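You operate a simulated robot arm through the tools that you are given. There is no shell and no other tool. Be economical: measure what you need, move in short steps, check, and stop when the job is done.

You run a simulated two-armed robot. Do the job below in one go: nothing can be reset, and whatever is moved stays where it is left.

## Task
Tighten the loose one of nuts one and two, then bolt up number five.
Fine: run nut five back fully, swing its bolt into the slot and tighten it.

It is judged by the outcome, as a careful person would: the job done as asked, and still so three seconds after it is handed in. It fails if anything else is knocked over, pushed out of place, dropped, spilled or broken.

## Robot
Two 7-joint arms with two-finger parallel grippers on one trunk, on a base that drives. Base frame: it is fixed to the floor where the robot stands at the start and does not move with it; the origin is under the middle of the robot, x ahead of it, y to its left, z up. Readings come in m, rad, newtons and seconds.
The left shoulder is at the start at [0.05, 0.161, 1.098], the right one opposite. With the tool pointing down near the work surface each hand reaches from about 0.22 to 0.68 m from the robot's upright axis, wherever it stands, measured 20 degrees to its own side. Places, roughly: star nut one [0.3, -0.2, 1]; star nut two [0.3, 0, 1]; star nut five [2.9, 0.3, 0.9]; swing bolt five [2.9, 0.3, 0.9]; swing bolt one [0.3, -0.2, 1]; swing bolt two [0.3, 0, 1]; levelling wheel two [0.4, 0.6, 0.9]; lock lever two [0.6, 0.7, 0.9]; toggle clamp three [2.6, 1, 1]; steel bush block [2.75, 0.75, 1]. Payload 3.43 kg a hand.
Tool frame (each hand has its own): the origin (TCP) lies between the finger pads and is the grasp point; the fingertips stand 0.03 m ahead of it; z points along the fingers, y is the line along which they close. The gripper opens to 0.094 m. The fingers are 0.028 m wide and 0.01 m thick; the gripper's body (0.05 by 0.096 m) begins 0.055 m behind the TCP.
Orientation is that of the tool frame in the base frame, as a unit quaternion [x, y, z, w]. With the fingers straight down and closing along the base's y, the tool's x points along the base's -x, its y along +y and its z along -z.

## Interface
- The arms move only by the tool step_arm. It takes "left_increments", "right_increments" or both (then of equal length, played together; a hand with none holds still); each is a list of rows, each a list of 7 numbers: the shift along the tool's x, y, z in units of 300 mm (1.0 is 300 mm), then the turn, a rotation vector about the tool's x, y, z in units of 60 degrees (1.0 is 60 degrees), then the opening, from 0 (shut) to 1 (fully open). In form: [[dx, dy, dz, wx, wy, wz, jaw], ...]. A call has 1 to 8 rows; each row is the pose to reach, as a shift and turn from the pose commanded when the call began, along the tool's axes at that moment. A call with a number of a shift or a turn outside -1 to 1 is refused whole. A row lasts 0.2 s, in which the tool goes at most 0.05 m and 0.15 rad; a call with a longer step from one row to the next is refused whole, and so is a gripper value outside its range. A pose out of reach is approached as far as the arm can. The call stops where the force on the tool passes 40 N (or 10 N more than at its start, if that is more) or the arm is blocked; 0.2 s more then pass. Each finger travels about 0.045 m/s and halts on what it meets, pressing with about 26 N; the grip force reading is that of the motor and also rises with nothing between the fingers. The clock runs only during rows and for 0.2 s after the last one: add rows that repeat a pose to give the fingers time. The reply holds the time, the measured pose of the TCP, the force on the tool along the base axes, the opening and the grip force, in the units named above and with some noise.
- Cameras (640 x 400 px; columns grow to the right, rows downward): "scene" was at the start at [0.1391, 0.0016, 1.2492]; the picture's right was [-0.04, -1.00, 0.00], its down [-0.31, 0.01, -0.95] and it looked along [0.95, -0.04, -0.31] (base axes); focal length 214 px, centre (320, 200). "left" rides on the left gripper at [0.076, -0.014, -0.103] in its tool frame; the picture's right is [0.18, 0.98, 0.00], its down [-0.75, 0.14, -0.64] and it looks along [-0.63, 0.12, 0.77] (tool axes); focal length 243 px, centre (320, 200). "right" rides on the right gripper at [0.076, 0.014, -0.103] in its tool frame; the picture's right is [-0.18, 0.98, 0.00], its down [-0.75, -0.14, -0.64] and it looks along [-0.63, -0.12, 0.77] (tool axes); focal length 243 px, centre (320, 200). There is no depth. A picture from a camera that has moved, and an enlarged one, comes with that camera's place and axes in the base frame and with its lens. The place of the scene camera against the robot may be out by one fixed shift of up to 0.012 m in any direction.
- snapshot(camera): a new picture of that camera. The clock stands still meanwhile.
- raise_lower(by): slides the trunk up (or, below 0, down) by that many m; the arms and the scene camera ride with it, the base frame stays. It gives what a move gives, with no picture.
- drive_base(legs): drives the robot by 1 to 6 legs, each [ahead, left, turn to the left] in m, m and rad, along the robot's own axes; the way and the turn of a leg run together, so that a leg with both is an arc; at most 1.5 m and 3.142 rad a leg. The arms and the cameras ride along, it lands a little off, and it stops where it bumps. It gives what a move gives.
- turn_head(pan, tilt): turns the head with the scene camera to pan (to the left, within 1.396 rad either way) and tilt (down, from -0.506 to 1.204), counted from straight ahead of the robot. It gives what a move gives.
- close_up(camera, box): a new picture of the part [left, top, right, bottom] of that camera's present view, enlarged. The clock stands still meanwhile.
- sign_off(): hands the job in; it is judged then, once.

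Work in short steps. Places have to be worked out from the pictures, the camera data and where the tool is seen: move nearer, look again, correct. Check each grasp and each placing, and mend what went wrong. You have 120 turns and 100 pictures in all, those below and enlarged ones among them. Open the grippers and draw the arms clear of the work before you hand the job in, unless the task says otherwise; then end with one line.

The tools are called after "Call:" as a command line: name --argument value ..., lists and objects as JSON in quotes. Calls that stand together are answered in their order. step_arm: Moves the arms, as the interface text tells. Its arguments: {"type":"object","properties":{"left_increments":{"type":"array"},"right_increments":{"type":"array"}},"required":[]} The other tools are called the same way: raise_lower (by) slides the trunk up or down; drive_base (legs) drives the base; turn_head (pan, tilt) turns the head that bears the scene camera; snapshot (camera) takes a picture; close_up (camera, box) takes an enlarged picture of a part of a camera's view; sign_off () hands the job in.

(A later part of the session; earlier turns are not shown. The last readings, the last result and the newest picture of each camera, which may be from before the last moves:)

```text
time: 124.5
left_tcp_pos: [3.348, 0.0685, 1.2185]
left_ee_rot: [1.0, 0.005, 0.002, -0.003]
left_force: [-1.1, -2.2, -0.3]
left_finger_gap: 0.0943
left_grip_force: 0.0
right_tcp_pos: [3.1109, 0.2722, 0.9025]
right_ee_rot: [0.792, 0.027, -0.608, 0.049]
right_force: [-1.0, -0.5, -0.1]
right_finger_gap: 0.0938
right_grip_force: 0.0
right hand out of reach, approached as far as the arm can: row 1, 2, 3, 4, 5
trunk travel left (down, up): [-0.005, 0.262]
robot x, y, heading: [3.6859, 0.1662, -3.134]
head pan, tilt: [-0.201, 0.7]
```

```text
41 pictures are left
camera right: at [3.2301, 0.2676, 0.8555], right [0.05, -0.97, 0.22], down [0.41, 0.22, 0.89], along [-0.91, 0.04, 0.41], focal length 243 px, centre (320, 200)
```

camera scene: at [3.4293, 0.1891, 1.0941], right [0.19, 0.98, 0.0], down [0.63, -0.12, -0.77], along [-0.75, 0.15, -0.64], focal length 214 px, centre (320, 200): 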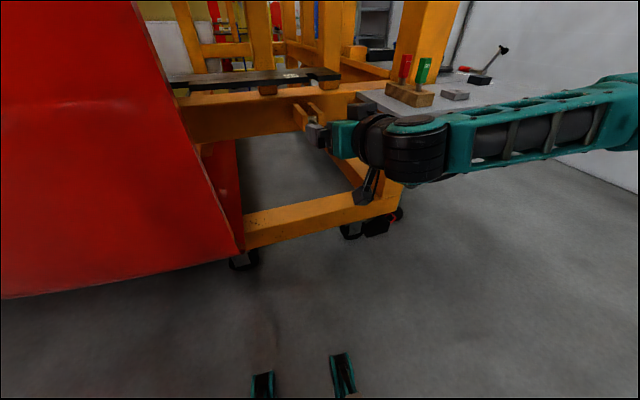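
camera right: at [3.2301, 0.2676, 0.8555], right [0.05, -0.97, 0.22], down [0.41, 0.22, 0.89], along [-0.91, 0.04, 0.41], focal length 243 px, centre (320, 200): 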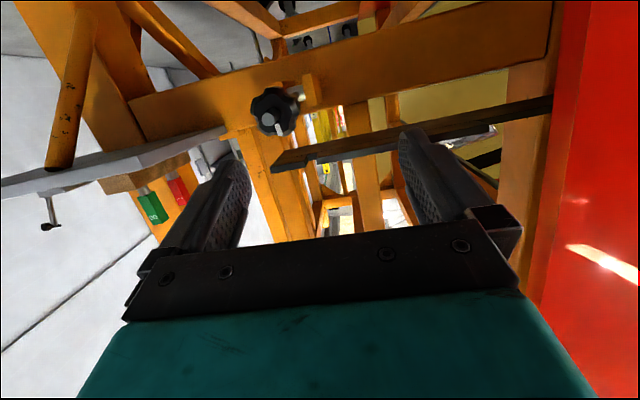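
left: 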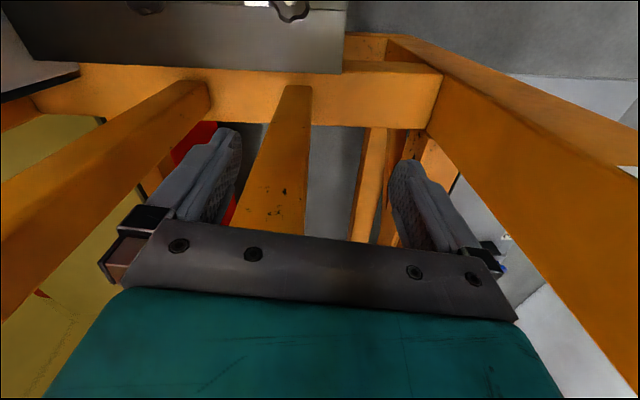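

Pitch is limited in this arm posture (forearm comes in from the side). A straighter arm should help: back off 0.1 more and retry reaching the pre-grasp pose.

Call:
drive_base --legs '[[-0.12, 0, 0]]'

Call:
step_arm --right_increments '[[0.013, -0.04, 0.12, 0, -0.03, 0, 1], [0.026, -0.08, 0.24, 0, -0.06, 0, 1], [0.039, -0.12, 0.36, 0, -0.09, 0, 1], [0.052, -0.16, 0.48, 0, -0.12, 0, 1], [0.065, -0.2, 0.6, 0, -0.152, 0, 1]]'

Call:
turn_head --pan -0.35 --tilt 0.5

Call:
snapshot --camera "scene"

```text
time: 125.8
left_tcp_pos: [3.4725, 0.0729, 1.2207]
left_ee_rot: [1.0, 0.005, -0.001, 0.0]
left_force: [-0.3, 0.0, 0.1]
left_finger_gap: 0.0942
left_grip_force: 0.1
right_tcp_pos: [3.2311, 0.2746, 0.9034]
right_ee_rot: [0.792, 0.026, -0.608, 0.05]
right_force: [0.3, 0.1, 0.7]
right_finger_gap: 0.0941
right_grip_force: 0.1
trunk travel left (down, up): [-0.005, 0.262]
robot x, y, heading: [3.8038, 0.1712, -3.132]
head pan, tilt: [-0.201, 0.7]
```

```text
time: 127.0
left_tcp_pos: [3.4718, 0.0735, 1.2201]
left_ee_rot: [1.0, 0.004, -0.001, 0.0]
left_force: [0.8, -0.4, 0.4]
left_finger_gap: 0.0939
left_grip_force: 0.1
right_tcp_pos: [3.113, 0.2223, 0.882]
right_ee_rot: [0.754, 0.014, -0.656, 0.041]
right_force: [-0.2, -0.8, 0.1]
right_finger_gap: 0.0938
right_grip_force: 0.0
right hand out of reach, approached as far as the arm can: row 1, 2, 3, 4, 5
trunk travel left (down, up): [-0.005, 0.262]
robot x, y, heading: [3.8015, 0.1707, -3.138]
head pan, tilt: [-0.201, 0.7]
```

```text
time: 127.7
left_tcp_pos: [3.4717, 0.0724, 1.22]
left_ee_rot: [1.0, 0.004, 0.0, 0.0]
left_force: [0.7, -0.6, -0.2]
left_finger_gap: 0.094
left_grip_force: 0.0
right_tcp_pos: [3.113, 0.2221, 0.8815]
right_ee_rot: [0.754, 0.014, -0.655, 0.041]
right_force: [-0.7, 1.0, -0.2]
right_finger_gap: 0.094
right_grip_force: 0.1
trunk travel left (down, up): [-0.005, 0.262]
robot x, y, heading: [3.8041, 0.1684, -3.13]
head pan, tilt: [-0.351, 0.499]
```

```text
40 pictures are left
camera scene: at [3.6842, 0.2056, 1.1117], right [0.34, 0.94, 0.0], down [0.45, -0.16, -0.88], along [-0.83, 0.29, -0.48], focal length 214 px, centre (320, 200)
```

scene: 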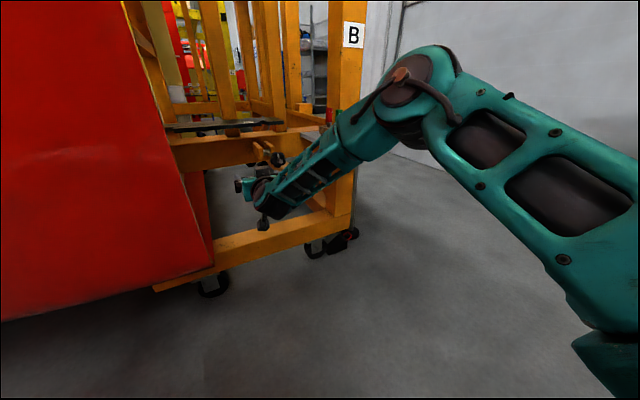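

The arm straightened and the hand is now nearly level. I'll correct the remaining yaw and offset using the base: turn left 0.1 and shift right 0.186.

Call:
drive_base --legs '[[0, 0, 0.1], [0.03, -0.186, 0]]'

Call:
snapshot --camera "right"

```text
time: 129.8
left_tcp_pos: [3.4328, 0.2235, 1.2195]
left_ee_rot: [0.999, 0.052, 0.0, -0.001]
left_force: [-0.2, -0.3, -0.4]
left_finger_gap: 0.0941
left_grip_force: 0.0
right_tcp_pos: [3.0597, 0.3369, 0.8807]
right_ee_rot: [0.753, 0.051, -0.652, 0.073]
right_force: [-0.8, -0.2, 0.3]
right_finger_gap: 0.094
right_grip_force: 0.1
trunk travel left (down, up): [-0.005, 0.262]
robot x, y, heading: [3.7524, 0.3508, -3.035]
head pan, tilt: [-0.351, 0.499]
```

```text
39 pictures are left
camera right: at [3.1746, 0.3397, 0.8211], right [0.14, -0.96, 0.22], down [0.49, 0.27, 0.83], along [-0.86, -0.01, 0.51], focal length 243 px, centre (320, 200)
```

right: 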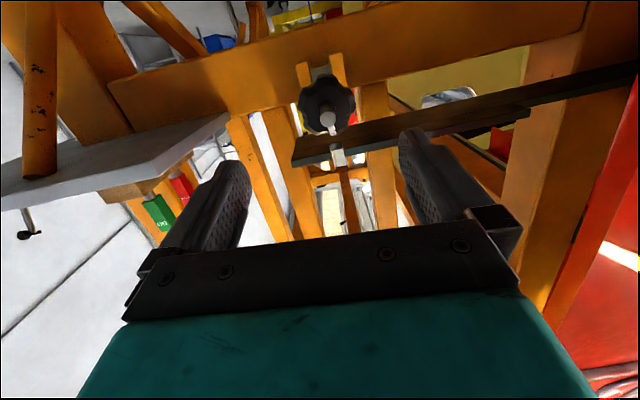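

Yaw is aligned with the bolt, and the nut lies nearly dead ahead along the tool axis. Raise 8 mm and advance along the tool axis onto the nut.

Call:
step_arm --right_increments '[[-0.027, 0, 0.1, 0, 0, 0, 1], [-0.027, 0, 0.2, 0, 0, 0, 1], [-0.027, 0, 0.3, 0, 0, 0, 1]]'

Call:
snapshot --camera "right"

```text
time: 130.6
left_tcp_pos: [3.4332, 0.2216, 1.2188]
left_ee_rot: [0.999, 0.052, 0.0, 0.0]
left_force: [0.2, 0.4, 0.3]
left_finger_gap: 0.0939
left_grip_force: 0.1
right_tcp_pos: [2.971, 0.3194, 0.8769]
right_ee_rot: [0.753, 0.052, -0.652, 0.074]
right_force: [0.6, 0.1, -0.4]
right_finger_gap: 0.094
right_grip_force: 0.0
trunk travel left (down, up): [-0.005, 0.262]
robot x, y, heading: [3.7529, 0.3516, -3.037]
head pan, tilt: [-0.351, 0.499]
```

```text
38 pictures are left
camera right: at [3.084, 0.3225, 0.8171], right [0.14, -0.96, 0.22], down [0.49, 0.27, 0.83], along [-0.86, -0.01, 0.51], focal length 243 px, centre (320, 200)
```

right: 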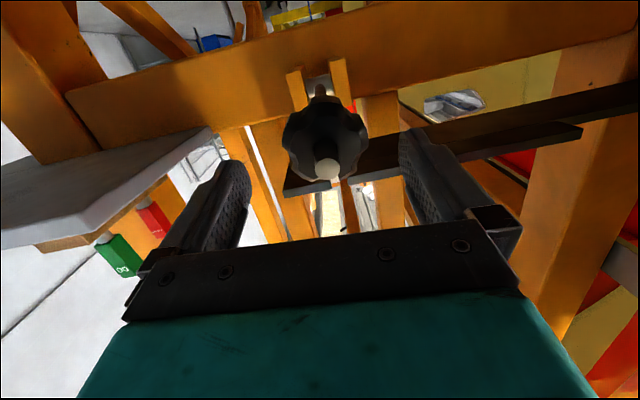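

Centred within ~4 mm. Advance the final 55 mm with a small sideways correction and close.

Call:
step_arm --right_increments '[[-0.003, 0.013, 0.09, 0, 0, 0, 1], [-0.006, 0.013, 0.183, 0, 0, 0, 1], [-0.006, 0.013, 0.183, 0, 0, 0, 0.5], [-0.006, 0.013, 0.183, 0, 0, 0, 0.3], [-0.006, 0.013, 0.183, 0, 0, 0, 0.2], [-0.006, 0.013, 0.183, 0, 0, 0, 0.2]]'

Call:
snapshot --camera "right"

```text
time: 132.0
left_tcp_pos: [3.4328, 0.2223, 1.2201]
left_ee_rot: [0.999, 0.053, 0.0, -0.001]
left_force: [0.4, 0.1, 0.6]
left_finger_gap: 0.0942
left_grip_force: 0.1
right_tcp_pos: [2.9473, 0.3115, 0.8747]
right_ee_rot: [0.753, 0.051, -0.652, 0.074]
right_force: [0.9, -2.3, -0.9]
right_finger_gap: 0.0509
right_grip_force: 38.6
right hand out of reach, approached as far as the arm can: row 2, 3, 4, 5, 6
trunk travel left (down, up): [-0.005, 0.262]
robot x, y, heading: [3.7557, 0.3537, -3.036]
head pan, tilt: [-0.351, 0.499]
```

```text
37 pictures are left
camera right: at [3.06, 0.3145, 0.8133], right [0.14, -0.96, 0.23], down [0.49, 0.27, 0.83], along [-0.86, -0.01, 0.51], focal length 243 px, centre (320, 200)
```

right: 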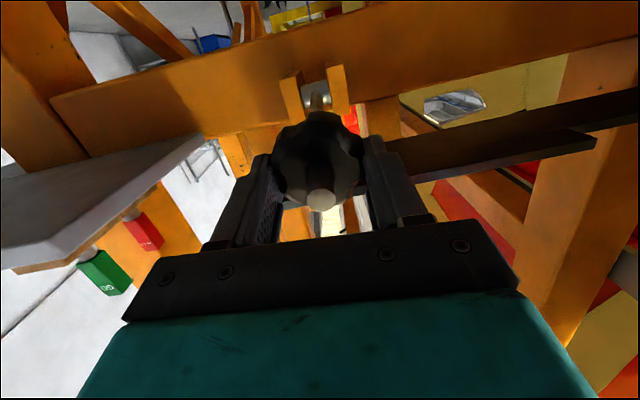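

The arm's reach ran out 30 mm short (tips just at nut centre). Open, drive forward 45 mm, and re-check.

Call:
step_arm --right_increments '[[0, 0, 0, 0, 0, 0, 1], [0, 0, 0, 0, 0, 0, 1], [0, 0, -0.05, 0, 0, 0, 1]]'

Call:
drive_base --legs '[[0.06, 0, 0]]'

Call:
snapshot --camera "right"

```text
time: 132.8
left_tcp_pos: [3.433, 0.2223, 1.2197]
left_ee_rot: [0.999, 0.052, 0.0, -0.001]
left_force: [-0.4, 0.7, 0.5]
left_finger_gap: 0.0937
left_grip_force: 0.0
right_tcp_pos: [2.9619, 0.3169, 0.8759]
right_ee_rot: [0.753, 0.05, -0.652, 0.073]
right_force: [-0.4, 0.3, 0.5]
right_finger_gap: 0.0936
right_grip_force: 0.1
trunk travel left (down, up): [-0.005, 0.262]
robot x, y, heading: [3.7591, 0.3499, -3.04]
head pan, tilt: [-0.351, 0.499]
```

```text
time: 133.8
left_tcp_pos: [3.3809, 0.2162, 1.2193]
left_ee_rot: [0.999, 0.053, 0.001, -0.002]
left_force: [0.7, -0.1, -1.5]
left_finger_gap: 0.094
left_grip_force: 0.1
right_tcp_pos: [2.9125, 0.3086, 0.874]
right_ee_rot: [0.754, 0.05, -0.651, 0.072]
right_force: [11.7, 2.8, 3.5]
right_finger_gap: 0.0937
right_grip_force: 0.0
trunk travel left (down, up): [-0.005, 0.262]
robot x, y, heading: [3.7059, 0.3429, -3.04]
head pan, tilt: [-0.351, 0.499]
stopped in leg 1: the force on the tool passed its limit (the readings are from after the stop); the commanded pose is now the measured one
```

```text
36 pictures are left
camera right: at [3.0263, 0.3128, 0.8145], right [0.14, -0.96, 0.23], down [0.49, 0.27, 0.83], along [-0.86, -0.01, 0.51], focal length 243 px, centre (320, 200)
```

right: 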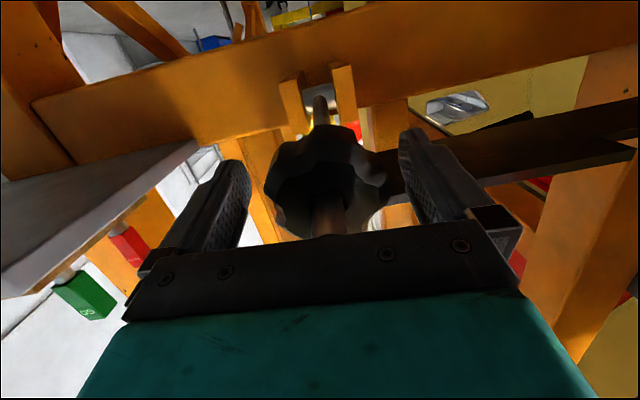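

The stub touched the palm. Back out 20 mm along the tool axis and grip there, then turn counter-clockwise (loosen) 57°.

Call:
step_arm --right_increments '[[0, 0, -0.065, 0, 0, 0, 1], [0, 0, -0.065, 0, 0, 0, 0.5], [0, 0, -0.065, 0, 0, 0, 0.3], [0, 0, -0.065, 0, 0, 0, 0.2], [0, 0, -0.065, 0, 0, 0, 0.2], [0, 0, -0.065, 0, 0, 0, 0.2]]'

Call:
step_arm --right_increments '[[0, 0, 0, 0, 0, -0.12, 0.2], [0, 0, 0, 0, 0, -0.24, 0.2], [0, 0, 0, 0, 0, -0.36, 0.2], [0, 0, 0, 0, 0, -0.48, 0.2], [0, 0, 0, 0, 0, -0.6, 0.2], [0, 0, 0, 0, 0, -0.72, 0.2], [0, 0, 0, 0, 0, -0.84, 0.2], [0, 0, 0, 0, 0, -0.95, 0.2]]'

Call:
snapshot --camera "right"

```text
time: 135.2
left_tcp_pos: [3.3794, 0.2153, 1.2183]
left_ee_rot: [0.999, 0.055, 0.002, -0.002]
left_force: [1.4, 0.8, -0.4]
left_finger_gap: 0.094
left_grip_force: 0.1
right_tcp_pos: [2.9315, 0.3082, 0.8755]
right_ee_rot: [0.755, 0.053, -0.65, 0.074]
right_force: [-1.1, -16.3, 1.3]
right_finger_gap: 0.0545
right_grip_force: 44.9
trunk travel left (down, up): [-0.005, 0.262]
robot x, y, heading: [3.7024, 0.3448, -3.038]
head pan, tilt: [-0.351, 0.499]
```

```text
time: 137.0
left_tcp_pos: [3.3799, 0.2144, 1.2175]
left_ee_rot: [0.999, 0.053, 0.0, -0.003]
left_force: [-0.3, 0.1, -0.1]
left_finger_gap: 0.094
left_grip_force: 0.1
right_tcp_pos: [2.9323, 0.3079, 0.8756]
right_ee_rot: [0.637, 0.408, -0.606, -0.246]
right_force: [10.9, -21.4, -0.9]
right_finger_gap: 0.0523
right_grip_force: 45.3
trunk travel left (down, up): [-0.005, 0.262]
robot x, y, heading: [3.6993, 0.3448, -3.041]
head pan, tilt: [-0.351, 0.499]
```

```text
35 pictures are left
camera right: at [3.03, 0.3821, 0.836], right [0.23, -0.69, -0.69], down [0.64, -0.42, 0.64], along [-0.73, -0.59, 0.34], focal length 243 px, centre (320, 200)
```

right: 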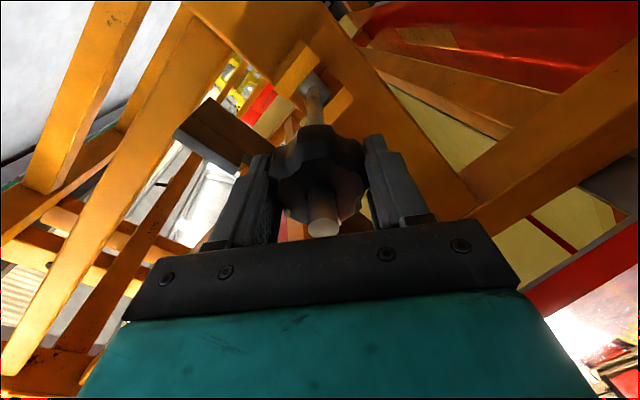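

The hand turned 57°. Continue another 57° in the same grip.

Call:
step_arm --right_increments '[[0, 0, 0, 0, 0, -0.12, 0.2], [0, 0, 0, 0, 0, -0.24, 0.2], [0, 0, 0, 0, 0, -0.36, 0.2], [0, 0, 0, 0, 0, -0.48, 0.2], [0, 0, 0, 0, 0, -0.6, 0.2], [0, 0, 0, 0, 0, -0.72, 0.2], [0, 0, 0, 0, 0, -0.84, 0.2], [0, 0, 0, 0, 0, -0.95, 0.2]]'

Call:
snapshot --camera "right"

```text
time: 138.8
left_tcp_pos: [3.3797, 0.2146, 1.2183]
left_ee_rot: [0.999, 0.053, 0.002, -0.002]
left_force: [-1.0, -0.4, 0.4]
left_finger_gap: 0.0943
left_grip_force: 0.0
right_tcp_pos: [2.9325, 0.3085, 0.8746]
right_ee_rot: [0.366, 0.662, -0.415, -0.505]
right_force: [4.3, -18.9, 1.0]
right_finger_gap: 0.051
right_grip_force: 44.6
trunk travel left (down, up): [-0.005, 0.262]
robot x, y, heading: [3.6989, 0.3442, -3.031]
head pan, tilt: [-0.351, 0.499]
```

```text
34 pictures are left
camera right: at [3.0155, 0.4019, 0.9053], right [0.1, 0.22, -0.97], down [0.78, -0.62, -0.05], along [-0.61, -0.75, -0.23], focal length 243 px, centre (320, 200)
```

right: 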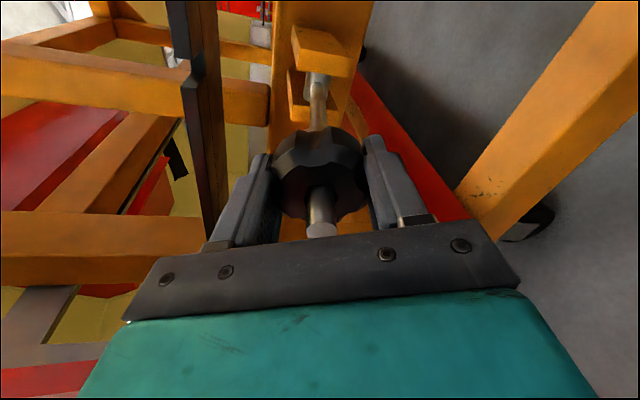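

The nut turns with the hand. Keep going in this grip as far as the wrist allows.

Call:
step_arm --right_increments '[[0, 0, 0, 0, 0, -0.12, 0.2], [0, 0, 0, 0, 0, -0.24, 0.2], [0, 0, 0, 0, 0, -0.36, 0.2], [0, 0, 0, 0, 0, -0.48, 0.2], [0, 0, 0, 0, 0, -0.6, 0.2], [0, 0, 0, 0, 0, -0.72, 0.2], [0, 0, 0, 0, 0, -0.84, 0.2], [0, 0, 0, 0, 0, -0.95, 0.2]]'

Call:
step_arm --right_increments '[[0, 0, 0, 0, 0, -0.12, 0.2], [0, 0, 0, 0, 0, -0.24, 0.2], [0, 0, 0, 0, 0, -0.36, 0.2], [0, 0, 0, 0, 0, -0.48, 0.2], [0, 0, 0, 0, 0, -0.6, 0.2], [0, 0, 0, 0, 0, -0.72, 0.2], [0, 0, 0, 0, 0, -0.84, 0.2], [0, 0, 0, 0, 0, -0.95, 0.2]]'

Call:
snapshot --camera "right"

```text
time: 139.5
left_tcp_pos: [3.3756, 0.215, 1.218]
left_ee_rot: [0.998, 0.055, 0.003, -0.002]
left_force: [0.9, -0.2, 0.0]
left_finger_gap: 0.094
left_grip_force: 0.0
right_tcp_pos: [2.9328, 0.3099, 0.8737]
right_ee_rot: [0.28, 0.7, -0.356, -0.552]
right_force: [-18.2, -8.7, -3.2]
right_finger_gap: 0.052
right_grip_force: 45.0
right hand out of reach, approached as far as the arm can: row 2, 3
trunk travel left (down, up): [-0.005, 0.262]
robot x, y, heading: [3.7032, 0.3449, -3.036]
head pan, tilt: [-0.351, 0.499]
stopped in row 3 (right hand): the force on the tool passed its limit (the readings are from after the stop); the commanded pose is now the measured one
```

```text
time: 139.8
left_tcp_pos: [3.377, 0.2129, 1.2177]
left_ee_rot: [0.999, 0.054, 0.002, -0.002]
left_force: [0.2, 0.4, -0.2]
left_finger_gap: 0.0939
left_grip_force: 0.1
right_tcp_pos: [2.935, 0.3093, 0.8715]
right_ee_rot: [0.266, 0.705, -0.353, -0.555]
right_force: [-18.7, -6.6, -3.9]
right_finger_gap: 0.0515
right_grip_force: 44.6
right hand out of reach, approached as far as the arm can: row 1
trunk travel left (down, up): [-0.005, 0.262]
robot x, y, heading: [3.6999, 0.3448, -3.034]
head pan, tilt: [-0.351, 0.499]
stopped in row 1 (right hand): the force on the tool passed its limit (the readings are from after the stop); the commanded pose is now the measured one
```

```text
33 pictures are left
camera right: at [3.0167, 0.3977, 0.9193], right [0.03, 0.46, -0.89], down [0.81, -0.54, -0.25], along [-0.59, -0.71, -0.39], focal length 243 px, centre (320, 200)
```

right: 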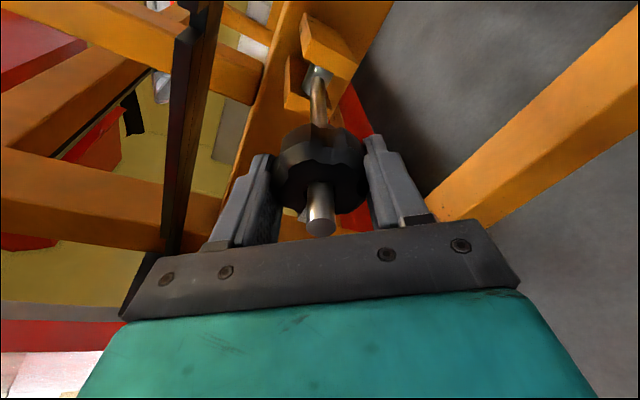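

The wrist limit is at about -128°. Open, unwind the hand by ~+225° (jaws open around the nut), checking the far limit.

Call:
step_arm --right_increments '[[0, 0, 0, 0, 0, 0, 1], [0, 0, 0, 0, 0, 0, 1], [0, 0, 0, 0, 0, 0.14, 1], [0, 0, 0, 0, 0, 0.28, 1], [0, 0, 0, 0, 0, 0.42, 1], [0, 0, 0, 0, 0, 0.56, 1], [0, 0, 0, 0, 0, 0.7, 1], [0, 0, 0, 0, 0, 0.84, 1]]'

Call:
step_arm --right_increments '[[0, 0, 0, 0, 0, 0.125, 1], [0, 0, 0, 0, 0, 0.25, 1], [0, 0, 0, 0, 0, 0.375, 1], [0, 0, 0, 0, 0, 0.5, 1], [0, 0, 0, 0, 0, 0.625, 1], [0, 0, 0, 0, 0, 0.75, 1], [0, 0, 0, 0, 0, 0.875, 1], [0, 0, 0, 0, 0, 1.0, 1]]'

Call:
step_arm --right_increments '[[0, 0, 0, 0, 0, 0.125, 1], [0, 0, 0, 0, 0, 0.25, 1], [0, 0, 0, 0, 0, 0.375, 1], [0, 0, 0, 0, 0, 0.5, 1], [0, 0, 0, 0, 0, 0.625, 1], [0, 0, 0, 0, 0, 0.75, 1], [0, 0, 0, 0, 0, 0.875, 1], [0, 0, 0, 0, 0, 1.0, 1]]'

Call:
step_arm --right_increments '[[0, 0, 0, 0, 0, 0.125, 1], [0, 0, 0, 0, 0, 0.25, 1], [0, 0, 0, 0, 0, 0.375, 1], [0, 0, 0, 0, 0, 0.5, 1], [0, 0, 0, 0, 0, 0.625, 1], [0, 0, 0, 0, 0, 0.75, 1]]'

Call:
snapshot --camera "right"

```text
time: 141.6
left_tcp_pos: [3.3785, 0.2143, 1.219]
left_ee_rot: [0.998, 0.055, 0.002, -0.002]
left_force: [-0.5, 0.5, 0.2]
left_finger_gap: 0.0938
left_grip_force: 0.0
right_tcp_pos: [2.9371, 0.3119, 0.8719]
right_ee_rot: [-0.543, -0.52, 0.556, 0.354]
right_force: [-0.1, 0.0, -0.9]
right_finger_gap: 0.094
right_grip_force: 0.2
trunk travel left (down, up): [-0.005, 0.262]
robot x, y, heading: [3.7022, 0.3423, -3.038]
head pan, tilt: [-0.351, 0.499]
```

```text
time: 143.4
left_tcp_pos: [3.3787, 0.2143, 1.2193]
left_ee_rot: [0.998, 0.055, 0.002, -0.001]
left_force: [0.2, -0.2, 0.2]
left_finger_gap: 0.094
left_grip_force: 0.1
right_tcp_pos: [2.9375, 0.31, 0.8747]
right_ee_rot: [0.73, 0.182, -0.658, -0.028]
right_force: [0.2, 0.4, 1.3]
right_finger_gap: 0.0941
right_grip_force: 0.1
trunk travel left (down, up): [-0.005, 0.262]
robot x, y, heading: [3.7017, 0.3467, -3.033]
head pan, tilt: [-0.351, 0.499]
```

```text
time: 145.2
left_tcp_pos: [3.378, 0.2145, 1.2186]
left_ee_rot: [0.999, 0.054, 0.001, -0.001]
left_force: [-0.3, 0.6, -0.4]
left_finger_gap: 0.0937
left_grip_force: 0.0
right_tcp_pos: [2.9365, 0.3106, 0.8731]
right_ee_rot: [0.723, -0.208, -0.584, 0.304]
right_force: [0.6, -0.3, 0.2]
right_finger_gap: 0.0938
right_grip_force: 0.1
trunk travel left (down, up): [-0.005, 0.262]
robot x, y, heading: [3.6999, 0.3438, -3.031]
head pan, tilt: [-0.351, 0.499]
```

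```text
time: 146.6
left_tcp_pos: [3.3792, 0.215, 1.218]
left_ee_rot: [0.999, 0.054, 0.002, -0.002]
left_force: [-0.2, 0.3, -0.3]
left_finger_gap: 0.094
left_grip_force: 0.0
right_tcp_pos: [2.9372, 0.3122, 0.8732]
right_ee_rot: [0.589, -0.469, -0.423, 0.505]
right_force: [0.0, 0.6, -0.2]
right_finger_gap: 0.0939
right_grip_force: 0.0
trunk travel left (down, up): [-0.005, 0.262]
robot x, y, heading: [3.7021, 0.3493, -3.04]
head pan, tilt: [-0.351, 0.499]
```

```text
32 pictures are left
camera right: at [3.0506, 0.257, 0.8995], right [-0.16, 0.13, 0.98], down [0.49, 0.87, -0.04], along [-0.86, 0.47, -0.2], focal length 243 px, centre (320, 200)
```

right: 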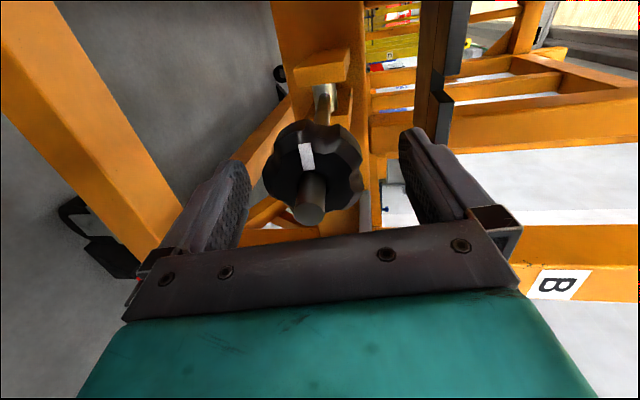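

Range is ≥213°. Grip here and unscrew ~205° in one go.

Call:
step_arm --right_increments '[[0, 0, 0, 0, 0, 0, 0.5], [0, 0, 0, 0, 0, 0, 0.3], [0, 0, 0, 0, 0, 0, 0.2], [0, 0, 0, 0, 0, 0, 0.1], [0, 0, 0, 0, 0, 0, 0.1]]'

Call:
step_arm --right_increments '[[0, 0, 0, 0, 0, -0.125, 0.1], [0, 0, 0, 0, 0, -0.25, 0.1], [0, 0, 0, 0, 0, -0.375, 0.1], [0, 0, 0, 0, 0, -0.5, 0.1], [0, 0, 0, 0, 0, -0.625, 0.1], [0, 0, 0, 0, 0, -0.75, 0.1], [0, 0, 0, 0, 0, -0.875, 0.1], [0, 0, 0, 0, 0, -1.0, 0.1]]'

Call:
step_arm --right_increments '[[0, 0, 0, 0, 0, -0.125, 0.1], [0, 0, 0, 0, 0, -0.25, 0.1], [0, 0, 0, 0, 0, -0.375, 0.1], [0, 0, 0, 0, 0, -0.5, 0.1], [0, 0, 0, 0, 0, -0.625, 0.1], [0, 0, 0, 0, 0, -0.75, 0.1], [0, 0, 0, 0, 0, -0.875, 0.1], [0, 0, 0, 0, 0, -1.0, 0.1]]'

Call:
step_arm --right_increments '[[0, 0, 0, 0, 0, -0.125, 0.1], [0, 0, 0, 0, 0, -0.25, 0.1], [0, 0, 0, 0, 0, -0.375, 0.1], [0, 0, 0, 0, 0, -0.5, 0.1], [0, 0, 0, 0, 0, -0.625, 0.1], [0, 0, 0, 0, 0, -0.75, 0.1], [0, 0, 0, 0, 0, -0.875, 0.1], [0, 0, 0, 0, 0, -1.0, 0.1]]'

Call:
snapshot --camera "right"

```text
time: 147.8
left_tcp_pos: [3.3783, 0.2141, 1.2187]
left_ee_rot: [0.999, 0.054, 0.002, -0.002]
left_force: [0.3, -0.4, 0.0]
left_finger_gap: 0.0943
left_grip_force: 0.0
right_tcp_pos: [2.9373, 0.311, 0.8735]
right_ee_rot: [0.59, -0.469, -0.423, 0.504]
right_force: [0.8, -2.0, -0.9]
right_finger_gap: 0.0523
right_grip_force: 44.9
trunk travel left (down, up): [-0.005, 0.262]
robot x, y, heading: [3.7009, 0.3424, -3.033]
head pan, tilt: [-0.351, 0.499]
```

```text
time: 149.6
left_tcp_pos: [3.3771, 0.2139, 1.2179]
left_ee_rot: [0.999, 0.054, 0.001, -0.002]
left_force: [-0.2, 0.1, 0.3]
left_finger_gap: 0.094
left_grip_force: 0.1
right_tcp_pos: [2.9372, 0.3103, 0.8715]
right_ee_rot: [0.745, -0.111, -0.618, 0.225]
right_force: [6.4, -11.9, -6.4]
right_finger_gap: 0.0522
right_grip_force: 45.0
trunk travel left (down, up): [-0.005, 0.262]
robot x, y, heading: [3.7052, 0.3452, -3.036]
head pan, tilt: [-0.351, 0.499]
```

```text
time: 151.4
left_tcp_pos: [3.3785, 0.2139, 1.218]
left_ee_rot: [0.999, 0.054, 0.002, -0.002]
left_force: [0.1, 0.8, -0.5]
left_finger_gap: 0.094
left_grip_force: 0.0
right_tcp_pos: [2.9368, 0.3106, 0.8735]
right_ee_rot: [0.699, 0.277, -0.649, -0.116]
right_force: [-1.5, -16.6, -2.6]
right_finger_gap: 0.0528
right_grip_force: 44.5
trunk travel left (down, up): [-0.005, 0.262]
robot x, y, heading: [3.6994, 0.3431, -3.038]
head pan, tilt: [-0.351, 0.499]
```

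```text
time: 153.2
left_tcp_pos: [3.3788, 0.2132, 1.2183]
left_ee_rot: [0.998, 0.055, 0.001, -0.002]
left_force: [-0.5, 0.1, 0.1]
left_finger_gap: 0.0938
left_grip_force: 0.1
right_tcp_pos: [2.9376, 0.309, 0.8745]
right_ee_rot: [0.467, 0.589, -0.504, -0.425]
right_force: [-1.4, -18.2, 4.1]
right_finger_gap: 0.051
right_grip_force: 44.4
trunk travel left (down, up): [-0.005, 0.262]
robot x, y, heading: [3.701, 0.3443, -3.041]
head pan, tilt: [-0.351, 0.499]
```

```text
31 pictures are left
camera right: at [3.0232, 0.4054, 0.8764], right [0.16, -0.13, -0.98], down [0.76, -0.62, 0.2], along [-0.63, -0.78, 0.0], focal length 243 px, centre (320, 200)
```

right: 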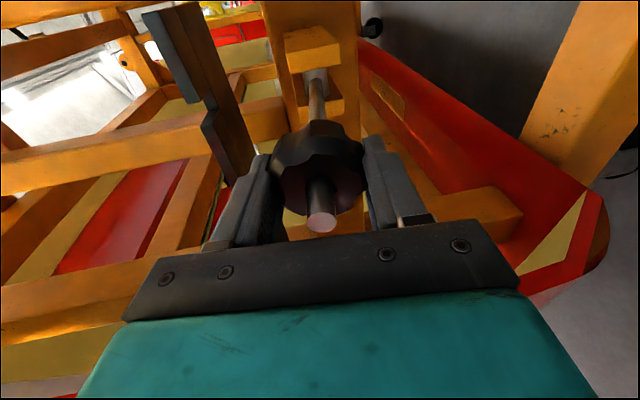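

The tick is no longer where it was relative to the jaws, so there was slipping. Open and roll back one step to see the tick again.

Call:
step_arm --right_increments '[[0, 0, 0, 0, 0, 0, 1], [0, 0, 0, 0, 0, 0, 1], [0, 0, 0, 0, 0, 0.14, 1], [0, 0, 0, 0, 0, 0.28, 1], [0, 0, 0, 0, 0, 0.42, 1], [0, 0, 0, 0, 0, 0.56, 1], [0, 0, 0, 0, 0, 0.7, 1], [0, 0, 0, 0, 0, 0.84, 1]]'

Call:
step_arm --right_increments '[[0, 0, 0, 0, 0, 0.125, 1], [0, 0, 0, 0, 0, 0.25, 1], [0, 0, 0, 0, 0, 0.375, 1], [0, 0, 0, 0, 0, 0.5, 1], [0, 0, 0, 0, 0, 0.625, 1], [0, 0, 0, 0, 0, 0.75, 1], [0, 0, 0, 0, 0, 0.875, 1], [0, 0, 0, 0, 0, 1.0, 1]]'

Call:
close_up --camera "right" --box '[240, 80, 400, 240]'

Call:
step_arm --right_increments '[[0, 0, 0, 0, 0, 0.125, 1], [0, 0, 0, 0, 0, 0.25, 1], [0, 0, 0, 0, 0, 0.375, 1], [0, 0, 0, 0, 0, 0.5, 1], [0, 0, 0, 0, 0, 0.625, 1], [0, 0, 0, 0, 0, 0.75, 1], [0, 0, 0, 0, 0, 0.875, 1], [0, 0, 0, 0, 0, 1.0, 1]]'

Call:
close_up --camera "right" --box '[240, 80, 400, 240]'

```text
time: 155.0
left_tcp_pos: [3.3786, 0.2151, 1.219]
left_ee_rot: [0.998, 0.055, 0.001, -0.002]
left_force: [-0.6, -0.1, -0.2]
left_finger_gap: 0.0941
left_grip_force: 0.2
right_tcp_pos: [2.9363, 0.3114, 0.8725]
right_ee_rot: [0.675, 0.333, -0.637, -0.168]
right_force: [0.2, 0.6, 0.3]
right_finger_gap: 0.0939
right_grip_force: 0.1
trunk travel left (down, up): [-0.005, 0.262]
robot x, y, heading: [3.7017, 0.3442, -3.034]
head pan, tilt: [-0.351, 0.499]
```

```text
time: 156.8
left_tcp_pos: [3.3787, 0.2149, 1.2182]
left_ee_rot: [0.999, 0.055, 0.002, -0.002]
left_force: [0.5, -1.0, -0.3]
left_finger_gap: 0.094
left_grip_force: 0.1
right_tcp_pos: [2.9373, 0.3117, 0.8726]
right_ee_rot: [0.751, -0.049, -0.635, 0.174]
right_force: [0.0, 0.1, -0.4]
right_finger_gap: 0.0939
right_grip_force: 0.0
trunk travel left (down, up): [-0.005, 0.262]
robot x, y, heading: [3.6992, 0.3444, -3.034]
head pan, tilt: [-0.351, 0.499]
```

```text
2.50 times, centred on (320, 160) of right
camera zoom: at [3.0528, 0.2963, 0.82], right [0.11, -0.87, 0.49], down [0.46, 0.48, 0.75], along [-0.88, 0.14, 0.45], focal length 606 px, centre (320, 300)
```

zoom: 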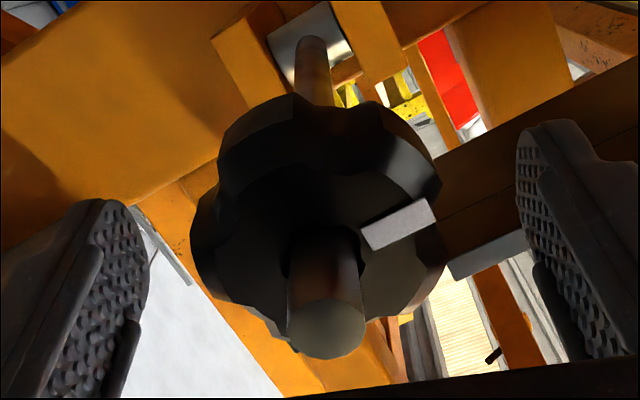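

```text
time: 158.6
left_tcp_pos: [3.3775, 0.2148, 1.2179]
left_ee_rot: [0.998, 0.055, 0.001, -0.002]
left_force: [-0.2, -0.5, 0.3]
left_finger_gap: 0.0941
left_grip_force: 0.0
right_tcp_pos: [2.9381, 0.3123, 0.8735]
right_ee_rot: [0.626, -0.418, -0.464, 0.467]
right_force: [-0.6, -0.3, -0.1]
right_finger_gap: 0.0938
right_grip_force: 0.1
trunk travel left (down, up): [-0.005, 0.262]
robot x, y, heading: [3.7, 0.3457, -3.035]
head pan, tilt: [-0.351, 0.499]
```

```text
2.50 times, centred on (320, 160) of right
camera zoom: at [3.0523, 0.2563, 0.8869], right [-0.13, -0.03, 0.99], down [0.47, 0.88, 0.09], along [-0.87, 0.48, -0.1], focal length 606 px, centre (320, 300)
```

zoom: 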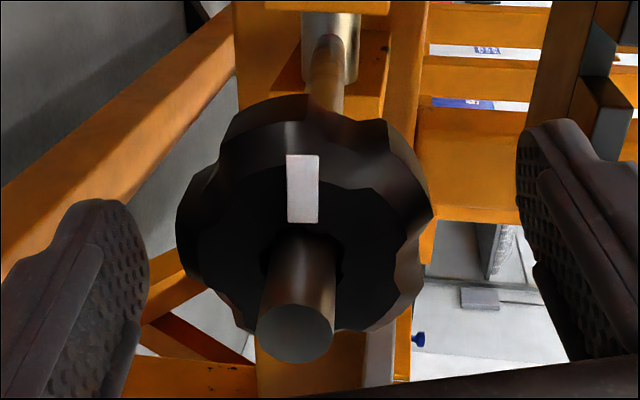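

After the second pass the tick is still pointing the same way (-y), so nut five seems to have turned ~90° then met its stop. Verify with one more careful grip and a short turn.

Call:
step_arm --right_increments '[[0, 0, 0, 0, 0, 0, 0.5], [0, 0, 0, 0, 0, 0, 0.3], [0, 0, 0, 0, 0, 0, 0.2], [0, 0, 0, 0, 0, 0, 0], [0, 0, 0, 0, 0, 0, 0], [0, 0, 0, 0, 0, 0, 0]]'

Call:
step_arm --right_increments '[[0, 0, 0, 0, 0, -0.07, 0], [0, 0, 0, 0, 0, -0.14, 0], [0, 0, 0, 0, 0, -0.21, 0], [0, 0, 0, 0, 0, -0.28, 0], [0, 0, 0, 0, 0, -0.35, 0], [0, 0, 0, 0, 0, -0.42, 0], [0, 0, 0, 0, 0, -0.5, 0]]'

Call:
close_up --camera "right" --box '[240, 80, 400, 240]'

```text
time: 160.0
left_tcp_pos: [3.3782, 0.2156, 1.2185]
left_ee_rot: [0.999, 0.055, 0.002, -0.001]
left_force: [0.0, 0.6, 0.2]
left_finger_gap: 0.094
left_grip_force: 0.0
right_tcp_pos: [2.9379, 0.3126, 0.8738]
right_ee_rot: [0.626, -0.418, -0.464, 0.467]
right_force: [2.8, 0.7, -2.2]
right_finger_gap: 0.0522
right_grip_force: 44.8
trunk travel left (down, up): [-0.005, 0.262]
robot x, y, heading: [3.7016, 0.3444, -3.037]
head pan, tilt: [-0.351, 0.499]
```

```text
time: 161.6
left_tcp_pos: [3.3784, 0.2144, 1.2177]
left_ee_rot: [0.998, 0.055, 0.002, -0.002]
left_force: [0.5, 0.2, 0.5]
left_finger_gap: 0.0939
left_grip_force: 0.1
right_tcp_pos: [2.9378, 0.3093, 0.8708]
right_ee_rot: [0.715, -0.24, -0.567, 0.33]
right_force: [5.9, -7.0, -5.5]
right_finger_gap: 0.0517
right_grip_force: 45.2
trunk travel left (down, up): [-0.005, 0.262]
robot x, y, heading: [3.7024, 0.3444, -3.032]
head pan, tilt: [-0.351, 0.499]
```

```text
2.50 times, centred on (320, 160) of right
camera zoom: at [3.0561, 0.2666, 0.8464], right [-0.01, -0.52, 0.85], down [0.44, 0.76, 0.47], along [-0.9, 0.38, 0.22], focal length 606 px, centre (320, 300)
```

zoom: 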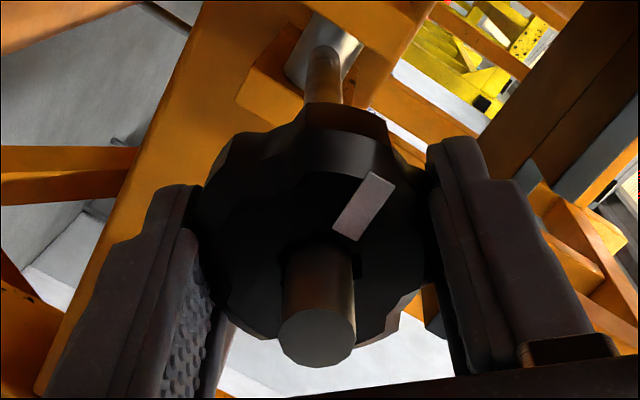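

It slips again: nut five is against its stop. As a check, I turn the other way 30° and see whether it follows freely (I will turn it back).

Call:
step_arm --right_increments '[[0, 0, 0, 0, 0, 0.07, 0], [0, 0, 0, 0, 0, 0.14, 0], [0, 0, 0, 0, 0, 0.21, 0], [0, 0, 0, 0, 0, 0.28, 0], [0, 0, 0, 0, 0, 0.35, 0], [0, 0, 0, 0, 0, 0.42, 0], [0, 0, 0, 0, 0, 0.5, 0]]'

Call:
close_up --camera "right" --box '[240, 80, 400, 240]'

```text
time: 163.2
left_tcp_pos: [3.3786, 0.2151, 1.2186]
left_ee_rot: [0.998, 0.055, 0.002, -0.001]
left_force: [-0.4, 0.3, 0.4]
left_finger_gap: 0.0939
left_grip_force: 0.1
right_tcp_pos: [2.9381, 0.3104, 0.8758]
right_ee_rot: [0.626, -0.417, -0.465, 0.468]
right_force: [-0.1, -8.7, 1.1]
right_finger_gap: 0.0518
right_grip_force: 45.5
trunk travel left (down, up): [-0.005, 0.262]
robot x, y, heading: [3.7018, 0.3463, -3.035]
head pan, tilt: [-0.351, 0.499]
```

```text
2.50 times, centred on (320, 160) of right
camera zoom: at [3.0525, 0.2547, 0.8882], right [-0.12, -0.03, 0.99], down [0.47, 0.88, 0.09], along [-0.87, 0.48, -0.09], focal length 606 px, centre (320, 300)
```

zoom: 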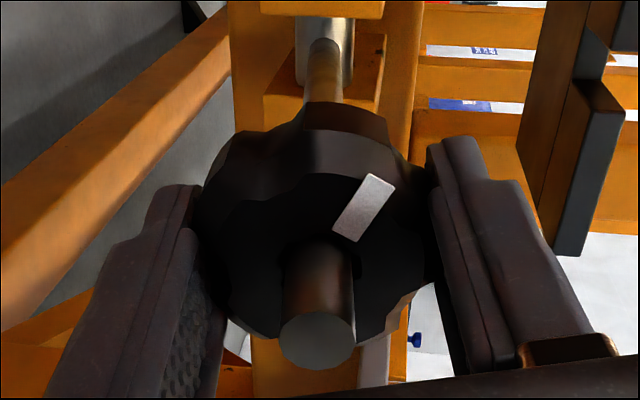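

It follows freely the other way, so loosened-stop is confirmed. Turn it back to the stop, open and withdraw.

Call:
step_arm --right_increments '[[0, 0, 0, 0, 0, -0.12, 0], [0, 0, 0, 0, 0, -0.24, 0], [0, 0, 0, 0, 0, -0.36, 0], [0, 0, 0, 0, 0, -0.48, 0], [0, 0, 0, 0, 0, -0.6, 0]]'

Call:
step_arm --right_increments '[[0, 0, 0, 0, 0, 0, 1], [0, 0, 0, 0, 0, 0, 1], [0, 0, 0, 0, 0, 0, 1], [0, 0, -0.15, 0, 0, 0, 1], [0, 0, -0.3, 0, 0, 0, 1], [0, 0, -0.4, 0, 0, 0, 1]]'

Call:
snapshot --camera "right"

```text
time: 164.4
left_tcp_pos: [3.3776, 0.2136, 1.2187]
left_ee_rot: [0.998, 0.055, 0.002, -0.001]
left_force: [-1.7, -0.7, 0.4]
left_finger_gap: 0.0941
left_grip_force: 0.2
right_tcp_pos: [2.9379, 0.3077, 0.8704]
right_ee_rot: [0.727, -0.202, -0.584, 0.299]
right_force: [4.9, -11.9, -4.2]
right_finger_gap: 0.0513
right_grip_force: 45.2
trunk travel left (down, up): [-0.005, 0.262]
robot x, y, heading: [3.7027, 0.3425, -3.031]
head pan, tilt: [-0.351, 0.499]
```

```text
time: 165.8
left_tcp_pos: [3.3785, 0.2137, 1.2173]
left_ee_rot: [0.998, 0.055, 0.002, -0.001]
left_force: [0.0, -0.3, -0.2]
left_finger_gap: 0.0942
left_grip_force: 0.1
right_tcp_pos: [3.0537, 0.3332, 0.8907]
right_ee_rot: [0.725, -0.207, -0.586, 0.297]
right_force: [-0.4, 0.8, -0.9]
right_finger_gap: 0.0938
right_grip_force: 0.1
right hand out of reach, approached as far as the arm can: row 5, 6
trunk travel left (down, up): [-0.005, 0.262]
robot x, y, heading: [3.701, 0.3415, -3.036]
head pan, tilt: [-0.351, 0.499]
```

```text
26 pictures are left
camera right: at [3.1723, 0.2932, 0.8586], right [0.01, -0.61, 0.8], down [0.45, 0.71, 0.54], along [-0.9, 0.35, 0.27], focal length 243 px, centre (320, 200)
```

right: 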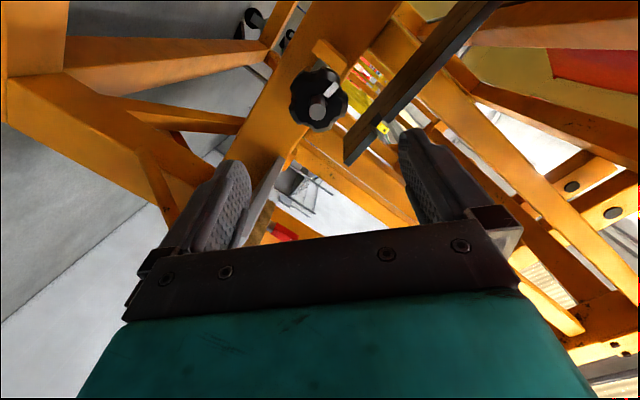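

Nut is at its stop. Next I bring the right hand to tool-down (closing along the pivot-pin direction), so I can grip the nut by its sides, swing it up, and end in the tightening grasp. First half of the re-orientation, rising.

Call:
step_arm --right_increments '[[-0.048, 0.065, -0.031, 0.043, 0.108, -0.048, 1], [-0.097, 0.131, -0.062, 0.086, 0.216, -0.096, 1], [-0.145, 0.196, -0.093, 0.13, 0.324, -0.144, 1], [-0.193, 0.261, -0.124, 0.173, 0.432, -0.192, 1], [-0.242, 0.327, -0.155, 0.216, 0.54, -0.24, 1], [-0.29, 0.392, -0.186, 0.259, 0.648, -0.2875, 1]]'

Call:
step_arm --right_increments '[[0, 0, 0, 0.043, 0.108, -0.048, 1], [0, 0, 0, 0.086, 0.216, -0.096, 1], [0, 0, 0, 0.13, 0.324, -0.144, 1], [0, 0, 0, 0.173, 0.432, -0.192, 1], [0, 0, 0, 0.216, 0.54, -0.24, 1], [0, 0, 0, 0.259, 0.648, -0.2875, 1]]'

```text
time: 167.2
left_tcp_pos: [3.3785, 0.2148, 1.2189]
left_ee_rot: [0.998, 0.055, 0.001, -0.001]
left_force: [-0.5, 0.2, -0.5]
left_finger_gap: 0.0938
left_grip_force: 0.0
right_tcp_pos: [3.0933, 0.3126, 1.0414]
right_ee_rot: [0.932, -0.058, -0.317, 0.164]
right_force: [-0.4, -1.0, 0.1]
right_finger_gap: 0.0943
right_grip_force: 0.0
trunk travel left (down, up): [-0.005, 0.262]
robot x, y, heading: [3.6996, 0.3431, -3.035]
head pan, tilt: [-0.351, 0.499]
```

```text
time: 168.6
left_tcp_pos: [3.3786, 0.2155, 1.2186]
left_ee_rot: [0.998, 0.056, 0.002, -0.001]
left_force: [-0.3, 0.0, 0.5]
left_finger_gap: 0.0941
left_grip_force: 0.0
right_tcp_pos: [3.1406, 0.3349, 1.0359]
right_ee_rot: [0.996, 0.094, -0.001, 0.0]
right_force: [-1.0, -0.3, 0.2]
right_finger_gap: 0.0939
right_grip_force: 0.1
right hand out of reach, approached as far as the arm can: row 5, 6
trunk travel left (down, up): [-0.005, 0.262]
robot x, y, heading: [3.7017, 0.3443, -3.037]
head pan, tilt: [-0.351, 0.499]
```

Hand is tool-down with the right yaw. Raise the trunk 0.12 and drive nearer so both the lying nut and the upright position are in reach.

Call:
raise_lower --by 0.12

Call:
drive_base --legs '[[0.3, 0.06, 0]]'

Call:
turn_head --pan -0.1 --tilt 0.65

Call:
snapshot --camera "right"

Call:
snapshot --camera "scene"

```text
time: 170.1
left_tcp_pos: [3.3777, 0.2154, 1.3399]
left_ee_rot: [0.999, 0.055, 0.002, -0.002]
left_force: [0.7, 0.5, -0.2]
left_finger_gap: 0.0938
left_grip_force: 0.0
right_tcp_pos: [3.1405, 0.3355, 1.1564]
right_ee_rot: [0.996, 0.094, -0.002, 0.0]
right_force: [0.0, 0.1, 1.0]
right_finger_gap: 0.0938
right_grip_force: 0.0
trunk travel left (down, up): [-0.125, 0.142]
robot x, y, heading: [3.6969, 0.342, -3.036]
head pan, tilt: [-0.351, 0.499]
```

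```text
time: 172.2
left_tcp_pos: [3.0857, 0.1252, 1.3395]
left_ee_rot: [0.999, 0.052, 0.001, -0.002]
left_force: [-0.1, 0.4, 0.1]
left_finger_gap: 0.0941
left_grip_force: 0.0
right_tcp_pos: [2.8483, 0.2444, 1.1561]
right_ee_rot: [0.996, 0.092, -0.002, 0.0]
right_force: [-0.6, 0.3, 0.0]
right_finger_gap: 0.0941
right_grip_force: 0.0
trunk travel left (down, up): [-0.125, 0.142]
robot x, y, heading: [3.4096, 0.2536, -3.037]
head pan, tilt: [-0.351, 0.499]
```

```text
time: 172.9
left_tcp_pos: [3.0866, 0.1244, 1.3389]
left_ee_rot: [0.999, 0.053, 0.002, -0.001]
left_force: [-0.9, 0.1, -0.3]
left_finger_gap: 0.0941
left_grip_force: 0.0
right_tcp_pos: [2.8494, 0.2463, 1.1565]
right_ee_rot: [0.996, 0.091, -0.001, 0.001]
right_force: [0.7, 0.5, 0.3]
right_finger_gap: 0.0939
right_grip_force: 0.1
trunk travel left (down, up): [-0.125, 0.142]
robot x, y, heading: [3.4111, 0.2564, -3.041]
head pan, tilt: [-0.099, 0.649]
```

```text
25 pictures are left
camera right: at [2.9268, 0.246, 1.2585], right [0.0, -1.0, 0.0], down [-0.76, 0.0, 0.65], along [-0.65, 0.0, -0.76], focal length 243 px, centre (320, 200)
```

right: 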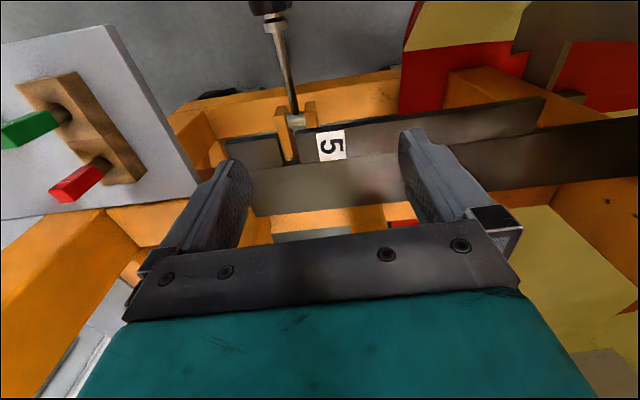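

```text
24 pictures are left
camera scene: at [3.2894, 0.2549, 1.2184], right [0.0, 1.0, 0.0], down [0.6, 0.0, -0.8], along [-0.8, 0.0, -0.6], focal length 214 px, centre (320, 200)
```

scene: 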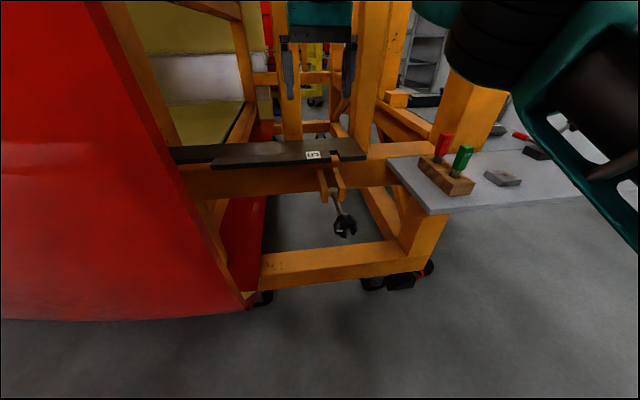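

Pivot (2.758,0.285), slot y≈0.282, nut ≈(2.918,0.309,0.872) confirmed. Move over the lying nut and descend with open jaws straddling it.

Call:
step_arm --right_increments '[[0.135, -0.08, 0, 0, 0, 0, 1], [0.27, -0.163, 0, 0, 0, 0, 1], [0.27, -0.163, 0.15, 0, 0, 0, 1], [0.27, -0.163, 0.3, 0, 0, 0, 1], [0.27, -0.163, 0.45, 0, 0, 0, 1], [0.27, -0.163, 0.6, 0, 0, 0, 1], [0.27, -0.163, 0.75, 0, 0, 0, 1], [0.27, -0.163, 0.89, 0, 0, 0, 1]]'

Call:
snapshot --camera "right"

```text
time: 174.7
left_tcp_pos: [3.0847, 0.1254, 1.339]
left_ee_rot: [0.999, 0.052, 0.001, -0.001]
left_force: [0.5, 0.2, 0.5]
left_finger_gap: 0.0939
left_grip_force: 0.1
right_tcp_pos: [2.9173, 0.3098, 0.8887]
right_ee_rot: [0.996, 0.091, -0.003, 0.001]
right_force: [0.0, -0.1, 0.1]
right_finger_gap: 0.094
right_grip_force: 0.1
trunk travel left (down, up): [-0.125, 0.142]
robot x, y, heading: [3.4054, 0.2519, -3.039]
head pan, tilt: [-0.099, 0.649]
```

```text
23 pictures are left
camera right: at [2.9957, 0.31, 0.9914], right [0.0, -1.0, 0.0], down [-0.76, 0.0, 0.65], along [-0.65, 0.0, -0.76], focal length 243 px, centre (320, 200)
```

right: 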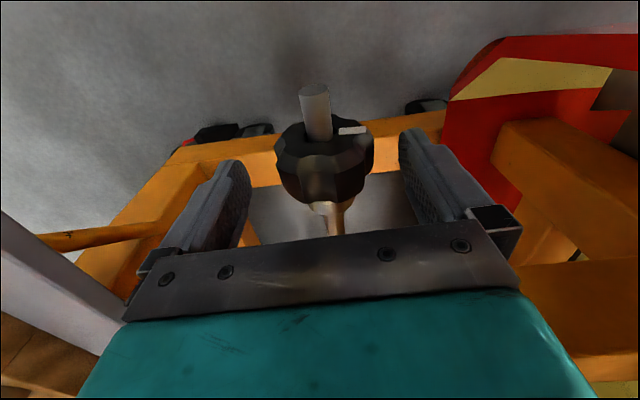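

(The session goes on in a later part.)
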